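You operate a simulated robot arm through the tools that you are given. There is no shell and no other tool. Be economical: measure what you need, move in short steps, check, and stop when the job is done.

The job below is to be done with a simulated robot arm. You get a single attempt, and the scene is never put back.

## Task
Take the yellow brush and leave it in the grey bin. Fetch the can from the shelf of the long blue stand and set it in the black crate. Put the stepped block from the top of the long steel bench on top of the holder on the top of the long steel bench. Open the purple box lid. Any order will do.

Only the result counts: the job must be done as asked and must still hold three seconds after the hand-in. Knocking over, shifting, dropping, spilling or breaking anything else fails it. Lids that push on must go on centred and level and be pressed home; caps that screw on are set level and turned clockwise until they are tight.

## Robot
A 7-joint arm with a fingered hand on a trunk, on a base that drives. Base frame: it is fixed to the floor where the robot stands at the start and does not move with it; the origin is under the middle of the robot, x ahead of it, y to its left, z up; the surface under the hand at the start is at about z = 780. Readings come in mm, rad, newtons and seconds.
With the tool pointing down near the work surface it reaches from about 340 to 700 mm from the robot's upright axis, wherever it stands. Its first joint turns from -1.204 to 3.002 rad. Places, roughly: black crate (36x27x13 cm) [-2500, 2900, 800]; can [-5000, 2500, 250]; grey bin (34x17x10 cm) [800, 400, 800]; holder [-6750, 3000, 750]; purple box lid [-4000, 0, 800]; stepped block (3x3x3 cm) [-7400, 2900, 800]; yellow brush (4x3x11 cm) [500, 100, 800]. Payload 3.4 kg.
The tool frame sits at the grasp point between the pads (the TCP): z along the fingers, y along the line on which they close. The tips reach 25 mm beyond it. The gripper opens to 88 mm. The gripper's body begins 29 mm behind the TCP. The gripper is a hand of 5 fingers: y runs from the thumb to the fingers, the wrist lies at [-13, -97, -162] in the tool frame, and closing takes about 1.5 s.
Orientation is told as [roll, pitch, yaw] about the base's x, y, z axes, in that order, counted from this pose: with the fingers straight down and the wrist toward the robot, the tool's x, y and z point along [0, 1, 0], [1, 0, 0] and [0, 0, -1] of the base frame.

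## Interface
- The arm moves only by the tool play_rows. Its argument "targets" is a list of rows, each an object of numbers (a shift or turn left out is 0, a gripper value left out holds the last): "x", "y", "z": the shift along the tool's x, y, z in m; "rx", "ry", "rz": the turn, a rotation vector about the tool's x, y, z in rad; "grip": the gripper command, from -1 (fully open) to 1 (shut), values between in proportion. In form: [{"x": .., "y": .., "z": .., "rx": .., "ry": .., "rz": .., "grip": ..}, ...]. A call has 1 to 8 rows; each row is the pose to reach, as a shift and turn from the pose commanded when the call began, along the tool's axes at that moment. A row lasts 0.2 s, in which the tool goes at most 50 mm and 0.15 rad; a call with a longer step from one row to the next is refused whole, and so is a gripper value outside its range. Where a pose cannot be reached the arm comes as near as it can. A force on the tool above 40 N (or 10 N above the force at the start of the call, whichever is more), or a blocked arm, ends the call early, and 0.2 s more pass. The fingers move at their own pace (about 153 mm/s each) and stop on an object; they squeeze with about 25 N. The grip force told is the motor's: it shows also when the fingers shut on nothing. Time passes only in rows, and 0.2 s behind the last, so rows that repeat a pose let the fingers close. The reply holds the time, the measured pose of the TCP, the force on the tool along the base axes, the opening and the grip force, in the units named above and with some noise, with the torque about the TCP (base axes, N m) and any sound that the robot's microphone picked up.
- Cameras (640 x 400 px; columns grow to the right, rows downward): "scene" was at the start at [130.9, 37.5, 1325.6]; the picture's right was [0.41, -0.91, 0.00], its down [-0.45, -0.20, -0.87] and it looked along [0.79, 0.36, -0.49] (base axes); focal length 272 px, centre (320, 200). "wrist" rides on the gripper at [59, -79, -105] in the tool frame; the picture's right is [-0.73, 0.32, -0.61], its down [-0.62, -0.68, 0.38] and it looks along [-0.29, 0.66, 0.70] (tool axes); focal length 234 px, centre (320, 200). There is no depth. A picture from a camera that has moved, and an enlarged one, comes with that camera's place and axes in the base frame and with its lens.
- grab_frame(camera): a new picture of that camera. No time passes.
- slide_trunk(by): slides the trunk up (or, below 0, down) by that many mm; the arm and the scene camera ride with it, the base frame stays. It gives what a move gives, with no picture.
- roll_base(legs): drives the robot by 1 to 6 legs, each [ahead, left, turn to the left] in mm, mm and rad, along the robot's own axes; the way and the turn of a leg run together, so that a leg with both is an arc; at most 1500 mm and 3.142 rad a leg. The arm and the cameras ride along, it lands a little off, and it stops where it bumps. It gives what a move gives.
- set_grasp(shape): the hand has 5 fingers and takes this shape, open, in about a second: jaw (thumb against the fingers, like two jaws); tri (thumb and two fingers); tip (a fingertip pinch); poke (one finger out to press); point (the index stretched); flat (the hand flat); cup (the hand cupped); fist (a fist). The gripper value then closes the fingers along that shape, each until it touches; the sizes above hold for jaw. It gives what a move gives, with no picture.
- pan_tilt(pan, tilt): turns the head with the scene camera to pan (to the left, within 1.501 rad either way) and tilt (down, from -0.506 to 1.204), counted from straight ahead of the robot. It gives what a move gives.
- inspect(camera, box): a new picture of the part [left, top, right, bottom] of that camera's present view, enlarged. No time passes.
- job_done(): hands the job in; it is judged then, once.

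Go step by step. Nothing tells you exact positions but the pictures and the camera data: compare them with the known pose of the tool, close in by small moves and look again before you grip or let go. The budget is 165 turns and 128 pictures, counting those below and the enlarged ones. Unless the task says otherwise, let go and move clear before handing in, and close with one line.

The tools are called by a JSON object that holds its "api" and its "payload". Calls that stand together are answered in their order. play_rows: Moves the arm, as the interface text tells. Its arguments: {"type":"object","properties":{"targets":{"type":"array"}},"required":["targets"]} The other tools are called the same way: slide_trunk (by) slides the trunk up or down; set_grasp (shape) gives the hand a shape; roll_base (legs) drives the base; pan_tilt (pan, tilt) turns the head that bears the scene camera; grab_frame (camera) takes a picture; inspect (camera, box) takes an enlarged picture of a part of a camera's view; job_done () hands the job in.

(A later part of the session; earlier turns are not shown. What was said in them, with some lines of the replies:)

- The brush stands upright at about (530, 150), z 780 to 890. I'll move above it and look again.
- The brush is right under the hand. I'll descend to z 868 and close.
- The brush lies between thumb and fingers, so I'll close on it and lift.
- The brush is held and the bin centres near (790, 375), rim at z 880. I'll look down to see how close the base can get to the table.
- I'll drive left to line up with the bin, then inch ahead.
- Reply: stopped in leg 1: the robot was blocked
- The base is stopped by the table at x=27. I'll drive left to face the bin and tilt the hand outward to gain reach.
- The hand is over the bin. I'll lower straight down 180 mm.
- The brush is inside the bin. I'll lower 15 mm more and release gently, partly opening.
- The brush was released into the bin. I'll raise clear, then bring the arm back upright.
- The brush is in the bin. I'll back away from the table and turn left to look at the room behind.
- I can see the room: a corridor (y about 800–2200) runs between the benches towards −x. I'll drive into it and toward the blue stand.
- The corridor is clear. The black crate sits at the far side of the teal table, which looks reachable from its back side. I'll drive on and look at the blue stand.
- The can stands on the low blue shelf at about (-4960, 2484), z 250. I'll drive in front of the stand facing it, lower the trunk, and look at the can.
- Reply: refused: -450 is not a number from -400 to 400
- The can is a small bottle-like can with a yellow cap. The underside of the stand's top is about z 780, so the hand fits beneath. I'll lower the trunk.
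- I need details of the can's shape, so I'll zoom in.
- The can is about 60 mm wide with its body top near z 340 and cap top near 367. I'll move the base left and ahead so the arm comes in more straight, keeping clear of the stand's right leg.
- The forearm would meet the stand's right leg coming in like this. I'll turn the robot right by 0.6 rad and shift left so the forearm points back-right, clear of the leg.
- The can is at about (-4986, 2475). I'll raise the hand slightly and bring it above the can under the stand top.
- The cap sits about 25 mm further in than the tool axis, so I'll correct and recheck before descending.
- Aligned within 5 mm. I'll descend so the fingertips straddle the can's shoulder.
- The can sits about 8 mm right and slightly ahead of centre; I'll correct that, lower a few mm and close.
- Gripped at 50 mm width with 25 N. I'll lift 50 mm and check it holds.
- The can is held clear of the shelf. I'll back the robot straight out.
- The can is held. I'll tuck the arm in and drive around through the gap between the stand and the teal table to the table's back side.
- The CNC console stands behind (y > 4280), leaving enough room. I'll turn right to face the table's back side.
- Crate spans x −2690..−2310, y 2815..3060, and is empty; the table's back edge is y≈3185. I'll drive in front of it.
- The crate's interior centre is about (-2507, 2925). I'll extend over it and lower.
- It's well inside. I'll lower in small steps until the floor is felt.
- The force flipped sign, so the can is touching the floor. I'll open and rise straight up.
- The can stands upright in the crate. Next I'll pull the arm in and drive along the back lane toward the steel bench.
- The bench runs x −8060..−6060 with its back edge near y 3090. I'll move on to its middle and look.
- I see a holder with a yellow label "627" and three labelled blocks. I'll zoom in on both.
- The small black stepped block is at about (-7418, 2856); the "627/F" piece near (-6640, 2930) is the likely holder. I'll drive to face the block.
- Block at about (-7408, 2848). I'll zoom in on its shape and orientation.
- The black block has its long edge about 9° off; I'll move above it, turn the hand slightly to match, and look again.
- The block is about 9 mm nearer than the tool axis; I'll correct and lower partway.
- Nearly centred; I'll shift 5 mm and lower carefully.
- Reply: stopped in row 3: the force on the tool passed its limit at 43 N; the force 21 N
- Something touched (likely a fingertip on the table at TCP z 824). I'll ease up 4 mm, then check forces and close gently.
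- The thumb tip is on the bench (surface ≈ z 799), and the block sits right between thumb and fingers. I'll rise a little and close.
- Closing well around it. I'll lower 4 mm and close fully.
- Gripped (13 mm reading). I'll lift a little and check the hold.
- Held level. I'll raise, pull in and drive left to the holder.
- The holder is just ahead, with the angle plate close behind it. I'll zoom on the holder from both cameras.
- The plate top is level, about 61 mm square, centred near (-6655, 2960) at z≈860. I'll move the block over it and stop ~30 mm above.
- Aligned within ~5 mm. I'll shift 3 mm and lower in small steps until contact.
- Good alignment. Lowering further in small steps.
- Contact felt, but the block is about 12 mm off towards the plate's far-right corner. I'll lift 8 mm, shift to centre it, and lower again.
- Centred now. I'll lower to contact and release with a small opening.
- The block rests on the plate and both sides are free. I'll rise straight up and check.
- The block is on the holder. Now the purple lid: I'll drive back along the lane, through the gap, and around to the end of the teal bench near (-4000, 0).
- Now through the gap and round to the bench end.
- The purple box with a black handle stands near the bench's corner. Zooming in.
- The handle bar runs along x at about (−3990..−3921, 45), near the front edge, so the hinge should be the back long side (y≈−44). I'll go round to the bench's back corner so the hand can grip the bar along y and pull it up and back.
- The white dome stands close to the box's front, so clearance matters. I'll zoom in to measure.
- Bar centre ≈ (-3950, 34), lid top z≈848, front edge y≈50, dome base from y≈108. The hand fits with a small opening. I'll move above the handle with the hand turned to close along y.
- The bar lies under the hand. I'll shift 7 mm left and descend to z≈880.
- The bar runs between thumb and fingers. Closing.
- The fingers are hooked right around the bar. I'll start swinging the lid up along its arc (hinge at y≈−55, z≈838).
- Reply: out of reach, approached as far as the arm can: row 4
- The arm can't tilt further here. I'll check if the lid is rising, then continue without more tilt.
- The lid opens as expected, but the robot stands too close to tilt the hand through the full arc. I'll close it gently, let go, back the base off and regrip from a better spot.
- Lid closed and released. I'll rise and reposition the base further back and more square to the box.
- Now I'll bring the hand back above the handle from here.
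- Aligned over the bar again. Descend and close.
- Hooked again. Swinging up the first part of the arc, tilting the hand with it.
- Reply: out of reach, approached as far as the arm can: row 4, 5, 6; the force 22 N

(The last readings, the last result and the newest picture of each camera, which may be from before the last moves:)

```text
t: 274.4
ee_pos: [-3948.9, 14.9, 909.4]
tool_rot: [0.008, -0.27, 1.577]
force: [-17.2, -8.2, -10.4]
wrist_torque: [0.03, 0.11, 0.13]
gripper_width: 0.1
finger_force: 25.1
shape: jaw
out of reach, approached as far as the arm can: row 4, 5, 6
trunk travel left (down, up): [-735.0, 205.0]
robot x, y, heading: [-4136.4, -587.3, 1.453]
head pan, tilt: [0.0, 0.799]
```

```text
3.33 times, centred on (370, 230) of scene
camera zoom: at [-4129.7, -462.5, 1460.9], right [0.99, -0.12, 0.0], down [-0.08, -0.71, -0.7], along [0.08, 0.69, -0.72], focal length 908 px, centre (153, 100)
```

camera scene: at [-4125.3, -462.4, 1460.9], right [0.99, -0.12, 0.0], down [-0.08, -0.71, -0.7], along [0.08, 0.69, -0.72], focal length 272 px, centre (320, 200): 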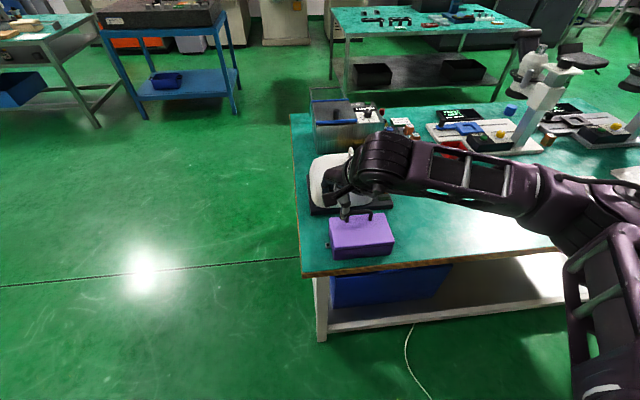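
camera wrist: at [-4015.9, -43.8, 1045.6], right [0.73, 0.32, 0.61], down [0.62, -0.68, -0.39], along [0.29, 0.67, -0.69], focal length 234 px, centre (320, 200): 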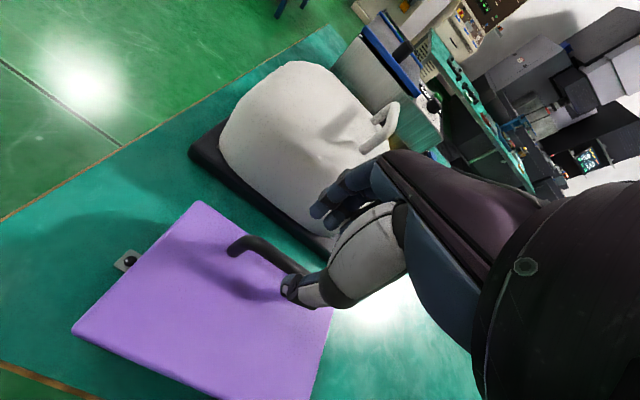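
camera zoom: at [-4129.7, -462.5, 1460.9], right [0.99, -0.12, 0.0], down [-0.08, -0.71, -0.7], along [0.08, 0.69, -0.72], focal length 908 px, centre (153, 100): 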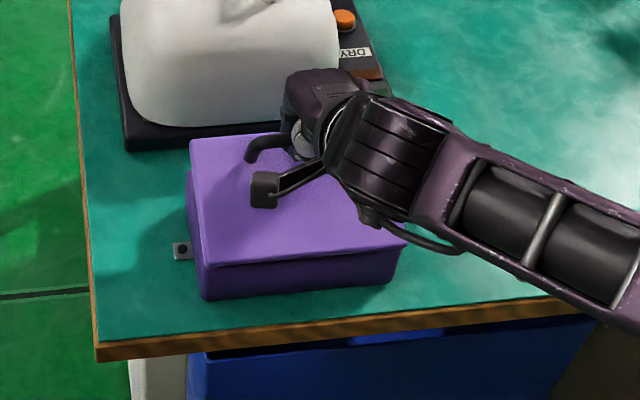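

The tilt is limited near 0.25 rad, so I'll keep the hand nearly upright and let the bar turn in the fingers while following the arc.

{"api": "play_rows", "payload": {"targets": [{"x": 0.004, "y": -0.006, "z": -0.01, "rx": 0.05}, {"x": 0.008, "y": -0.0132, "z": -0.0198, "rx": 0.1}, {"x": 0.008, "y": -0.02, "z": -0.027, "rx": 0.1}, {"x": 0.008, "y": -0.0283, "z": -0.0327, "rx": 0.1}]}}

{"api": "inspect", "payload": {"camera": "scene", "box": [300, 170, 440, 290]}}

```text
t: 275.4
ee_pos: [-3951.9, -21.0, 931.5]
tool_rot: [0.007, -0.165, 1.574]
force: [-3.5, -5.0, -25.3]
wrist_torque: [0.22, -0.15, 0.15]
gripper_width: 0.0
finger_force: 25.2
shape: jaw
trunk travel left (down, up): [-735.0, 205.0]
robot x, y, heading: [-4137.1, -597.3, 1.453]
head pan, tilt: [0.0, 0.799]
```

```text
3.33 times, centred on (370, 230) of scene
camera zoom: at [-4124.2, -458.9, 1460.4], right [0.99, -0.12, 0.0], down [-0.08, -0.71, -0.7], along [0.08, 0.69, -0.72], focal length 908 px, centre (153, 100)
```

zoom: 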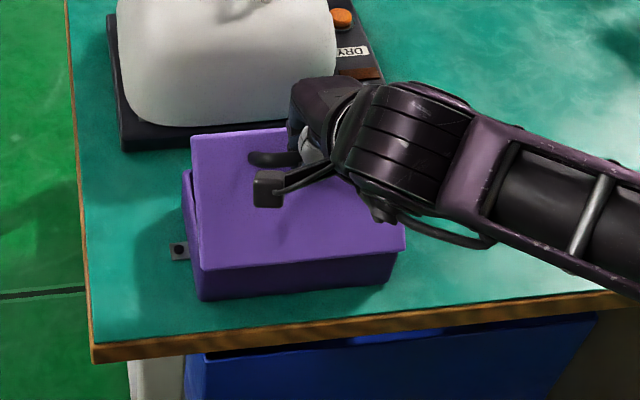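

Lid is around 45°. The pull is a bit too high, so I'll continue mostly toward the hinge side.

{"api": "play_rows", "payload": {"targets": [{"y": -0.01, "z": -0.001}, {"y": -0.0206, "z": -0.004}, {"y": -0.03, "z": -0.006}, {"y": -0.04, "z": -0.008}]}}

{"api": "inspect", "payload": {"camera": "scene", "box": [300, 170, 440, 290]}}

```text
t: 276.4
ee_pos: [-3951.7, -63.4, 935.7]
tool_rot: [0.009, -0.171, 1.574]
force: [0.4, 3.7, -3.7]
wrist_torque: [0.43, -0.47, 0.0]
gripper_width: 0.0
finger_force: 25.2
shape: jaw
trunk travel left (down, up): [-735.0, 205.0]
robot x, y, heading: [-4140.6, -592.8, 1.448]
head pan, tilt: [0.0, 0.799]
```

```text
3.33 times, centred on (370, 230) of scene
camera zoom: at [-4124.9, -460.7, 1460.9], right [0.99, -0.12, 0.0], down [-0.08, -0.71, -0.7], along [0.08, 0.69, -0.72], focal length 908 px, centre (153, 100)
```

zoom: 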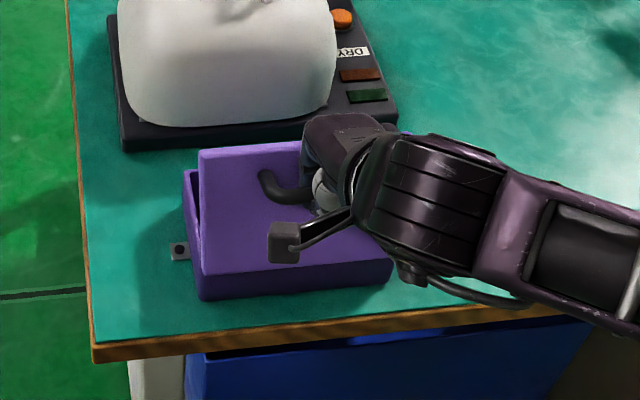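

About 65° now. Continuing over the top.

{"api": "play_rows", "payload": {"targets": [{"y": -0.009, "z": 0.0005}, {"y": -0.0184, "z": 0.001}, {"y": -0.028, "z": 0.0025}, {"y": -0.0383, "z": 0.0048}]}}

{"api": "inspect", "payload": {"camera": "scene", "box": [300, 170, 440, 290]}}

```text
t: 277.4
ee_pos: [-3952.4, -99.0, 926.6]
tool_rot: [0.005, -0.184, 1.576]
force: [2.8, 7.3, 30.1]
wrist_torque: [2.2, -1.82, -0.79]
gripper_width: 0.1
finger_force: 24.9
shape: jaw
trunk travel left (down, up): [-735.0, 205.0]
robot x, y, heading: [-4140.0, -590.2, 1.451]
head pan, tilt: [0.0, 0.799]
```

```text
3.33 times, centred on (370, 230) of scene
camera zoom: at [-4126.5, -466.1, 1461.7], right [0.99, -0.12, 0.0], down [-0.08, -0.71, -0.7], along [0.08, 0.69, -0.71], focal length 908 px, centre (153, 100)
```

zoom: 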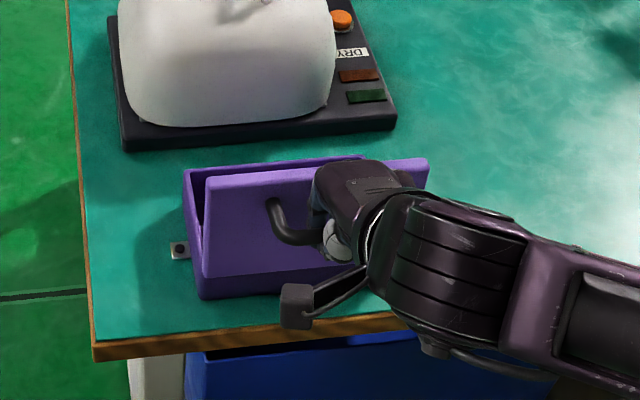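

About 85°, with the hand pressing on the lid edge. I'll ease up slightly while pulling on.

{"api": "play_rows", "payload": {"targets": [{"y": -0.003, "z": -0.005}, {"y": -0.01, "z": -0.006, "rx": -0.03}, {"y": -0.018, "z": -0.007, "rx": -0.05}]}}

{"api": "inspect", "payload": {"camera": "scene", "box": [300, 170, 440, 290]}}

```text
t: 278.2
ee_pos: [-3952.4, -102.9, 927.9]
tool_rot: [0.006, -0.175, 1.576]
force: [0.6, 13.1, 13.7]
wrist_torque: [1.91, -1.51, -0.66]
gripper_width: 0.0
finger_force: 25.2
shape: jaw
out of reach, approached as far as the arm can: row 2, 3
trunk travel left (down, up): [-735.0, 205.0]
robot x, y, heading: [-4139.0, -593.8, 1.452]
head pan, tilt: [0.0, 0.799]
```

```text
3.33 times, centred on (370, 230) of scene
camera zoom: at [-4126.2, -461.8, 1460.8], right [0.99, -0.12, 0.0], down [-0.08, -0.71, -0.7], along [0.08, 0.69, -0.72], focal length 908 px, centre (153, 100)
```

zoom: 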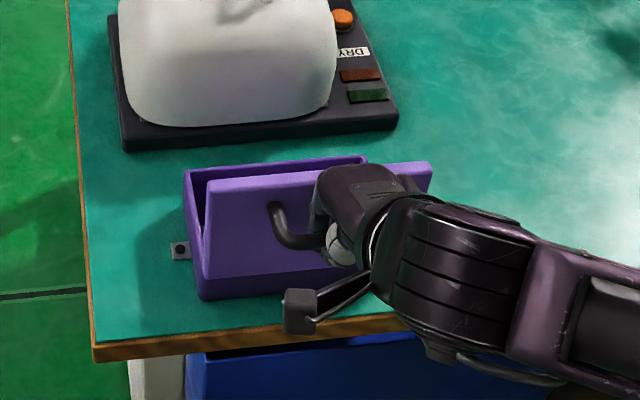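

The extra tilt is what's unreachable; I'll keep pulling without it.

{"api": "play_rows", "payload": {"targets": [{"y": -0.007, "z": -0.001, "rx": 0.02}, {"y": -0.014, "z": -0.001, "rx": 0.04}, {"y": -0.022, "z": 0.0, "rx": 0.04}, {"y": -0.03, "z": 0.002, "rx": 0.04}]}}

{"api": "inspect", "payload": {"camera": "scene", "box": [300, 170, 440, 290]}}

```text
t: 279.2
ee_pos: [-3947.7, -114.5, 925.4]
tool_rot: [0.017, -0.181, 1.594]
force: [-31.5, 18.4, 1.2]
wrist_torque: [1.68, -0.92, -0.17]
gripper_width: 0.0
finger_force: 24.9
shape: jaw
out of reach, approached as far as the arm can: row 1, 2, 3, 4
trunk travel left (down, up): [-735.0, 205.0]
robot x, y, heading: [-4140.8, -593.5, 1.455]
head pan, tilt: [0.0, 0.799]
```

```text
3.33 times, centred on (370, 230) of scene
camera zoom: at [-4135.7, -458.0, 1460.5], right [0.99, -0.12, 0.01], down [-0.08, -0.71, -0.7], along [0.09, 0.69, -0.72], focal length 908 px, centre (153, 100)
```

zoom: 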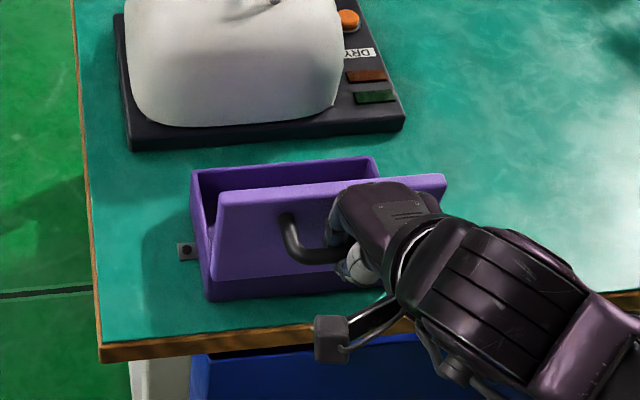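

The lid is close to vertical. The arm is at its limit here, so I'll back the base a little to pull the lid past vertical.

{"api": "roll_base", "payload": {"legs": [[-20, 6, 0]]}}

{"api": "inspect", "payload": {"camera": "scene", "box": [300, 170, 440, 290]}}

```text
t: 280.2
ee_pos: [-3949.7, -129.3, 919.1]
tool_rot: [0.019, -0.175, 1.588]
force: [-10.8, 22.2, -14.0]
wrist_torque: [0.9, -0.52, -0.35]
gripper_width: 0.1
finger_force: 25.3
shape: jaw
trunk travel left (down, up): [-735.0, 205.0]
robot x, y, heading: [-4148.2, -609.9, 1.46]
head pan, tilt: [0.0, 0.799]
stopped in leg 1: the force on the tool passed its limit at 47 N (the readings are from after the stop); the commanded pose is now the measured one
```

```text
3.33 times, centred on (370, 230) of scene
camera zoom: at [-4135.0, -472.6, 1460.1], right [0.99, -0.11, 0.0], down [-0.08, -0.72, -0.69], along [0.08, 0.69, -0.72], focal length 908 px, centre (153, 100)
```

zoom: 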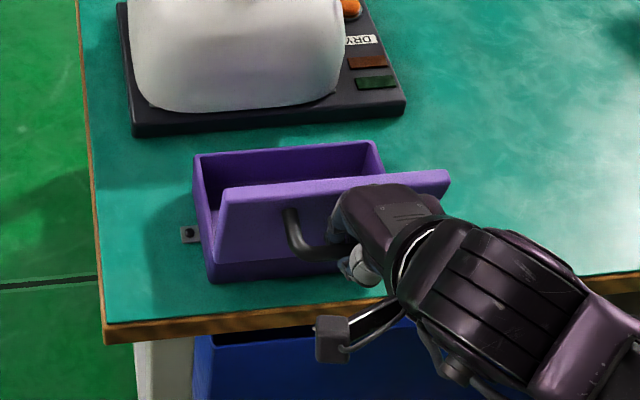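

It's now slightly past vertical. I'll follow down a little further to see whether it goes on or is at its stop.

{"api": "play_rows", "payload": {"targets": [{"y": -0.003, "z": 0.004}, {"y": -0.006, "z": 0.008}, {"y": -0.01, "z": 0.012}]}}

{"api": "inspect", "payload": {"camera": "scene", "box": [300, 170, 440, 290]}}

```text
t: 281.0
ee_pos: [-3949.5, -134.8, 916.4]
tool_rot: [0.018, -0.173, 1.588]
force: [-16.0, 22.4, -1.0]
wrist_torque: [1.77, -0.86, -0.67]
gripper_width: 0.3
finger_force: 24.8
shape: jaw
out of reach, approached as far as the arm can: row 2, 3
trunk travel left (down, up): [-735.0, 205.0]
robot x, y, heading: [-4147.7, -614.1, 1.457]
head pan, tilt: [0.0, 0.799]
```

```text
3.33 times, centred on (370, 230) of scene
camera zoom: at [-4138.8, -475.3, 1460.5], right [0.99, -0.11, 0.0], down [-0.08, -0.72, -0.69], along [0.08, 0.69, -0.72], focal length 908 px, centre (153, 100)
```

zoom: 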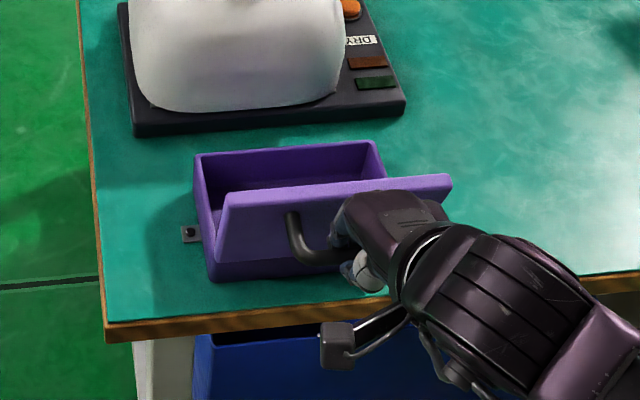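

Still opening, about 100°. One more small base pull to get safely past vertical.

{"api": "roll_base", "payload": {"legs": [[-18, 5, 0]]}}

{"api": "inspect", "payload": {"camera": "scene", "box": [300, 170, 440, 290]}}

```text
t: 281.8
ee_pos: [-3948.3, -139.7, 915.4]
tool_rot: [0.018, -0.174, 1.587]
force: [-4.9, 26.0, -14.8]
wrist_torque: [0.76, -0.37, -0.39]
gripper_width: 0.1
finger_force: 24.7
shape: jaw
trunk travel left (down, up): [-735.0, 205.0]
robot x, y, heading: [-4150.3, -620.7, 1.459]
head pan, tilt: [0.0, 0.799]
stopped in leg 1: the force on the tool passed its limit at 54 N (the readings are from after the stop); the commanded pose is now the measured one
```

```text
3.33 times, centred on (370, 230) of scene
camera zoom: at [-4138.5, -481.2, 1459.9], right [0.99, -0.11, 0.0], down [-0.08, -0.72, -0.69], along [0.08, 0.69, -0.72], focal length 908 px, centre (153, 100)
```

zoom: 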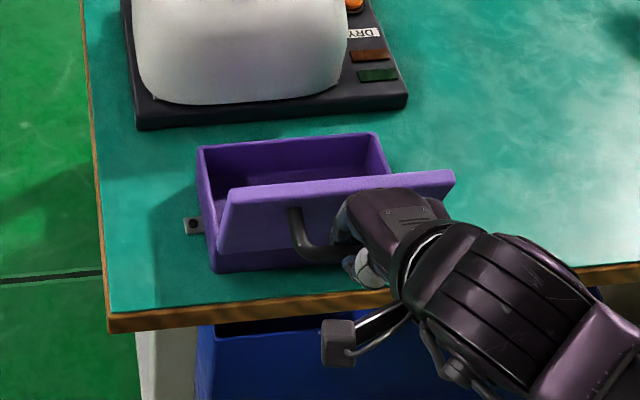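

The lid is clearly past vertical now. I'll relax the fingers just enough to free the bar.

{"api": "play_rows", "payload": {"targets": [{"y": 0.0, "grip": 0.7}, {"y": -0.002, "grip": 0.5}, {"y": -0.004, "grip": 0.35}, {"y": -0.004, "grip": 0.35}]}}

{"api": "inspect", "payload": {"camera": "wrist", "box": [190, 110, 430, 350]}}

{"api": "inspect", "payload": {"camera": "scene", "box": [300, 170, 440, 290]}}

```text
t: 282.8
ee_pos: [-3948.7, -145.9, 913.4]
tool_rot: [0.021, -0.168, 1.588]
force: [-6.2, 20.0, -18.4]
wrist_torque: [-0.38, 0.18, 0.27]
gripper_width: 36.9
finger_force: 0.2
shape: jaw
trunk travel left (down, up): [-735.0, 205.0]
robot x, y, heading: [-4151.7, -624.7, 1.454]
head pan, tilt: [0.0, 0.799]
```

```text
1.67 times, centred on (310, 230) of wrist
camera zoom: at [-4002.7, -242.7, 1005.3], right [0.73, 0.23, 0.64], down [0.63, -0.6, -0.5], along [0.26, 0.77, -0.58], focal length 390 px, centre (337, 150)
```

zoom: 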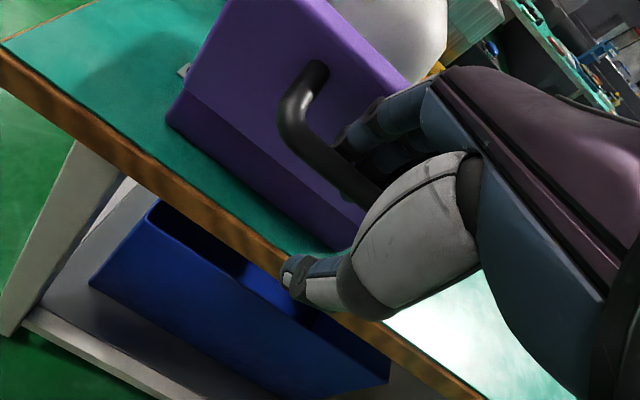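

```text
3.33 times, centred on (370, 230) of scene
camera zoom: at [-4138.5, -482.6, 1459.9], right [0.99, -0.11, 0.0], down [-0.08, -0.72, -0.69], along [0.08, 0.69, -0.72], focal length 908 px, centre (153, 100)
```

zoom: 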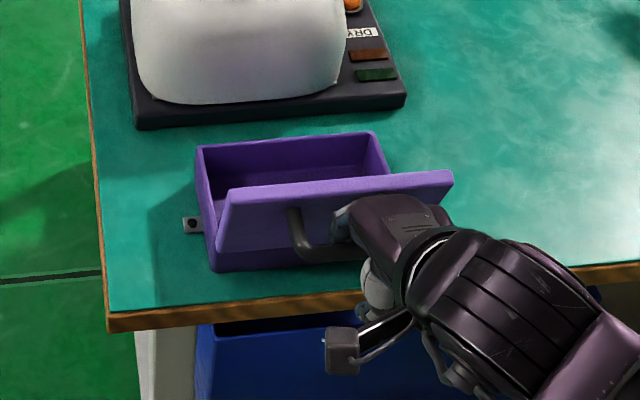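

The lid stays put while the fingers still pull on the bar. I'll relax toward the lid slightly, then slide the hand up out of the handle.

{"api": "play_rows", "payload": {"targets": [{"y": 0.004, "z": -0.001}, {"y": 0.006, "z": -0.004, "grip": 0.2}, {"y": 0.004, "z": -0.01, "grip": 0.2}]}}

{"api": "inspect", "payload": {"camera": "wrist", "box": [190, 110, 430, 350]}}

{"api": "inspect", "payload": {"camera": "scene", "box": [300, 170, 440, 290]}}

```text
t: 283.6
ee_pos: [-3949.4, -140.9, 920.9]
tool_rot: [0.019, -0.165, 1.586]
force: [-5.3, 23.9, -33.7]
wrist_torque: [-0.9, 0.34, 0.28]
gripper_width: 43.5
finger_force: 0.0
shape: jaw
trunk travel left (down, up): [-735.0, 205.0]
robot x, y, heading: [-4151.2, -623.1, 1.459]
head pan, tilt: [0.0, 0.799]
```

```text
1.67 times, centred on (310, 230) of wrist
camera zoom: at [-4003.0, -237.9, 1013.1], right [0.73, 0.23, 0.64], down [0.63, -0.6, -0.5], along [0.26, 0.77, -0.58], focal length 390 px, centre (337, 150)
```

zoom: 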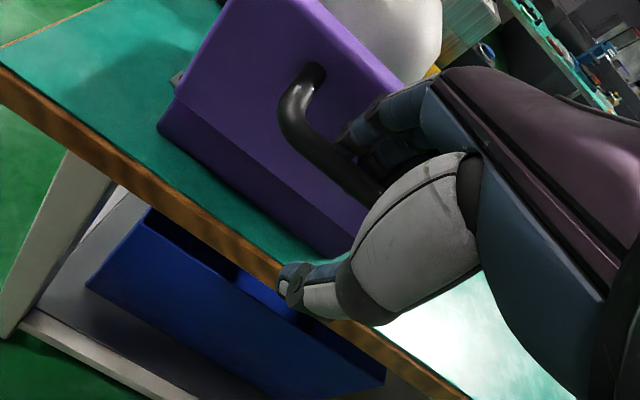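

```text
3.33 times, centred on (370, 230) of scene
camera zoom: at [-4137.3, -478.1, 1459.3], right [0.99, -0.11, 0.0], down [-0.08, -0.72, -0.69], along [0.08, 0.69, -0.72], focal length 908 px, centre (153, 100)
```

zoom: 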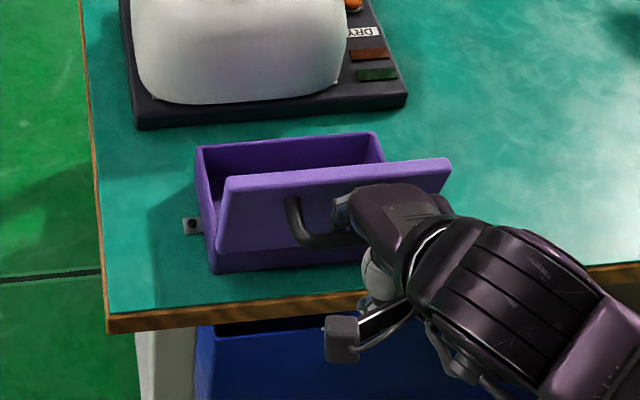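

The fingers still hook the bar when lifting. I'll go back down and open wider while shifting the hand away from the lid so the fingers straighten.

{"api": "play_rows", "payload": {"targets": [{"y": -0.004, "z": 0.006}, {"y": -0.007, "z": 0.011}, {"y": -0.011, "z": 0.012, "grip": 0.0}, {"y": -0.015, "z": 0.012, "grip": -0.2}, {"y": -0.02, "z": 0.012, "grip": -0.4}, {"y": -0.024, "z": 0.012, "grip": -0.6}]}}

{"api": "inspect", "payload": {"camera": "wrist", "box": [190, 110, 430, 350]}}

{"api": "inspect", "payload": {"camera": "scene", "box": [300, 170, 440, 290]}}

```text
t: 285.0
ee_pos: [-3948.9, -150.3, 922.2]
tool_rot: [0.019, -0.18, 1.585]
force: [-0.3, -1.3, 1.0]
wrist_torque: [0.03, -0.03, 0.01]
gripper_width: 70.3
finger_force: 0.1
shape: jaw
out of reach, approached as far as the arm can: row 2, 3, 4, 5, 6
trunk travel left (down, up): [-735.0, 205.0]
robot x, y, heading: [-4157.0, -620.2, 1.455]
head pan, tilt: [0.0, 0.799]
```

```text
1.67 times, centred on (310, 230) of wrist
camera zoom: at [-4002.8, -249.1, 1012.0], right [0.73, 0.22, 0.64], down [0.63, -0.59, -0.51], along [0.27, 0.78, -0.57], focal length 390 px, centre (337, 150)
```

zoom: 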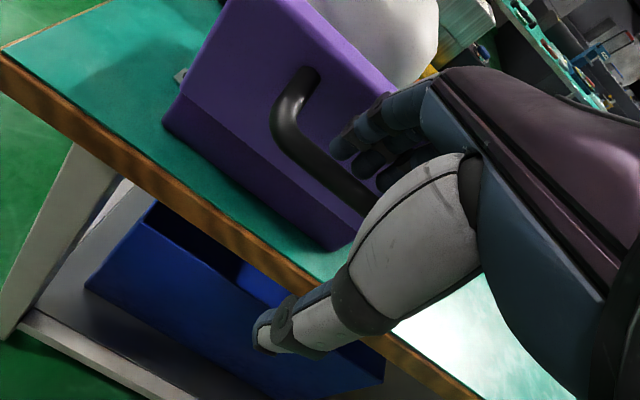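

```text
3.33 times, centred on (370, 230) of scene
camera zoom: at [-4138.7, -491.1, 1461.0], right [0.99, -0.11, 0.0], down [-0.08, -0.71, -0.7], along [0.08, 0.69, -0.72], focal length 908 px, centre (153, 100)
```

zoom: 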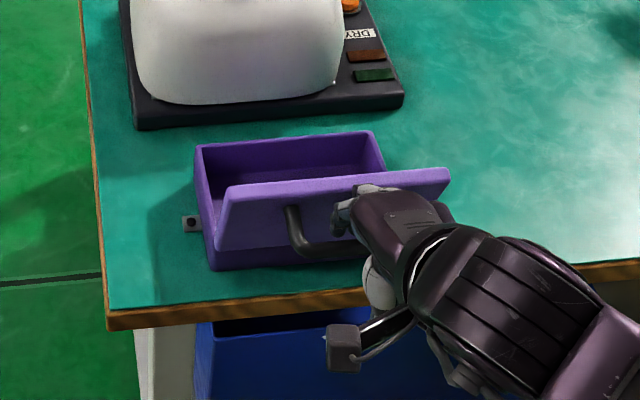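

No force now and the lid stays open. I'll lift gently upward.

{"api": "play_rows", "payload": {"targets": [{"y": 0.001, "z": -0.007}, {"y": 0.002, "z": -0.014}, {"y": 0.003, "z": -0.022}]}}

{"api": "inspect", "payload": {"camera": "scene", "box": [300, 170, 440, 290]}}

```text
t: 285.8
ee_pos: [-3947.4, -152.5, 942.7]
tool_rot: [0.018, -0.178, 1.587]
force: [0.1, -0.4, 0.5]
wrist_torque: [-0.01, 0.0, 0.01]
gripper_width: 70.1
finger_force: 0.0
shape: jaw
trunk travel left (down, up): [-735.0, 205.0]
robot x, y, heading: [-4150.5, -621.3, 1.459]
head pan, tilt: [0.0, 0.799]
```

```text
3.33 times, centred on (370, 230) of scene
camera zoom: at [-4138.3, -491.0, 1460.9], right [0.99, -0.11, 0.0], down [-0.08, -0.71, -0.7], along [0.08, 0.69, -0.72], focal length 908 px, centre (153, 100)
```

zoom: 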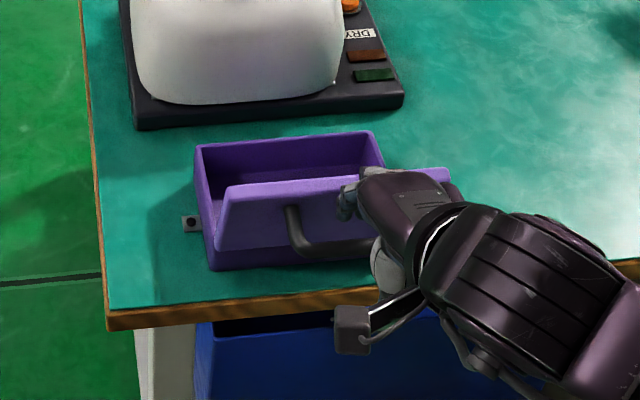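

Free of the handle. I'll raise well clear with the trunk-height arm and then look at the lid.

{"api": "play_rows", "payload": {"targets": [{"y": 0.003, "z": -0.025}, {"y": 0.006, "z": -0.06}, {"y": 0.01, "z": -0.1}, {"y": 0.014, "z": -0.145}]}}

{"api": "inspect", "payload": {"camera": "scene", "box": [300, 170, 440, 290]}}

{"api": "grab_frame", "payload": {"camera": "wrist"}}

```text
t: 286.8
ee_pos: [-3946.1, -165.2, 1085.6]
tool_rot: [0.018, -0.177, 1.586]
force: [-0.4, -0.1, 0.2]
wrist_torque: [-0.03, 0.0, -0.01]
gripper_width: 70.3
finger_force: 0.2
shape: jaw
trunk travel left (down, up): [-735.0, 205.0]
robot x, y, heading: [-4152.9, -622.8, 1.455]
head pan, tilt: [0.0, 0.799]
```

```text
3.33 times, centred on (370, 230) of scene
camera zoom: at [-4138.7, -491.6, 1460.9], right [0.99, -0.11, 0.0], down [-0.08, -0.71, -0.7], along [0.08, 0.69, -0.72], focal length 908 px, centre (153, 100)
```

zoom: 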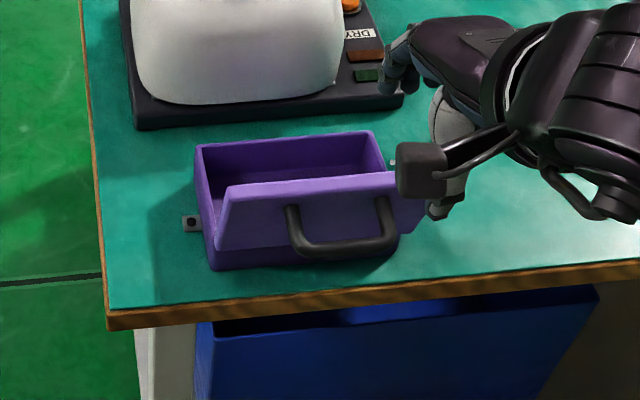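

```text
8 pictures are left
camera wrist: at [-4000.6, -263.3, 1177.2], right [0.73, 0.22, 0.64], down [0.63, -0.59, -0.51], along [0.27, 0.78, -0.57], focal length 234 px, centre (320, 200)
```

wrist: 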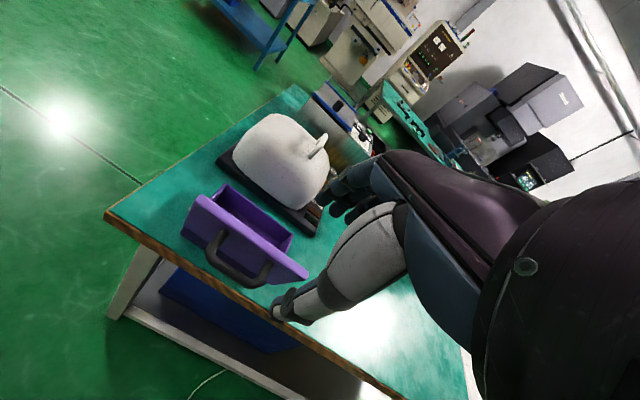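

The lid stays open past vertical and the hand is clear of it. The brush is in the bin, the can is in the crate and the stepped block is on the holder, so I'm handing in.

{"api": "job_done", "payload": {}}

```text
The job is handed in.
```

All four parts are done and handed in: the yellow brush is in the grey bin, the can is in the black crate, the stepped block is on the holder marked "627/F", and the purple lid stands open just past vertical. I took the "627/F" piece to be the holder; it was about 10 cm from the position you gave.
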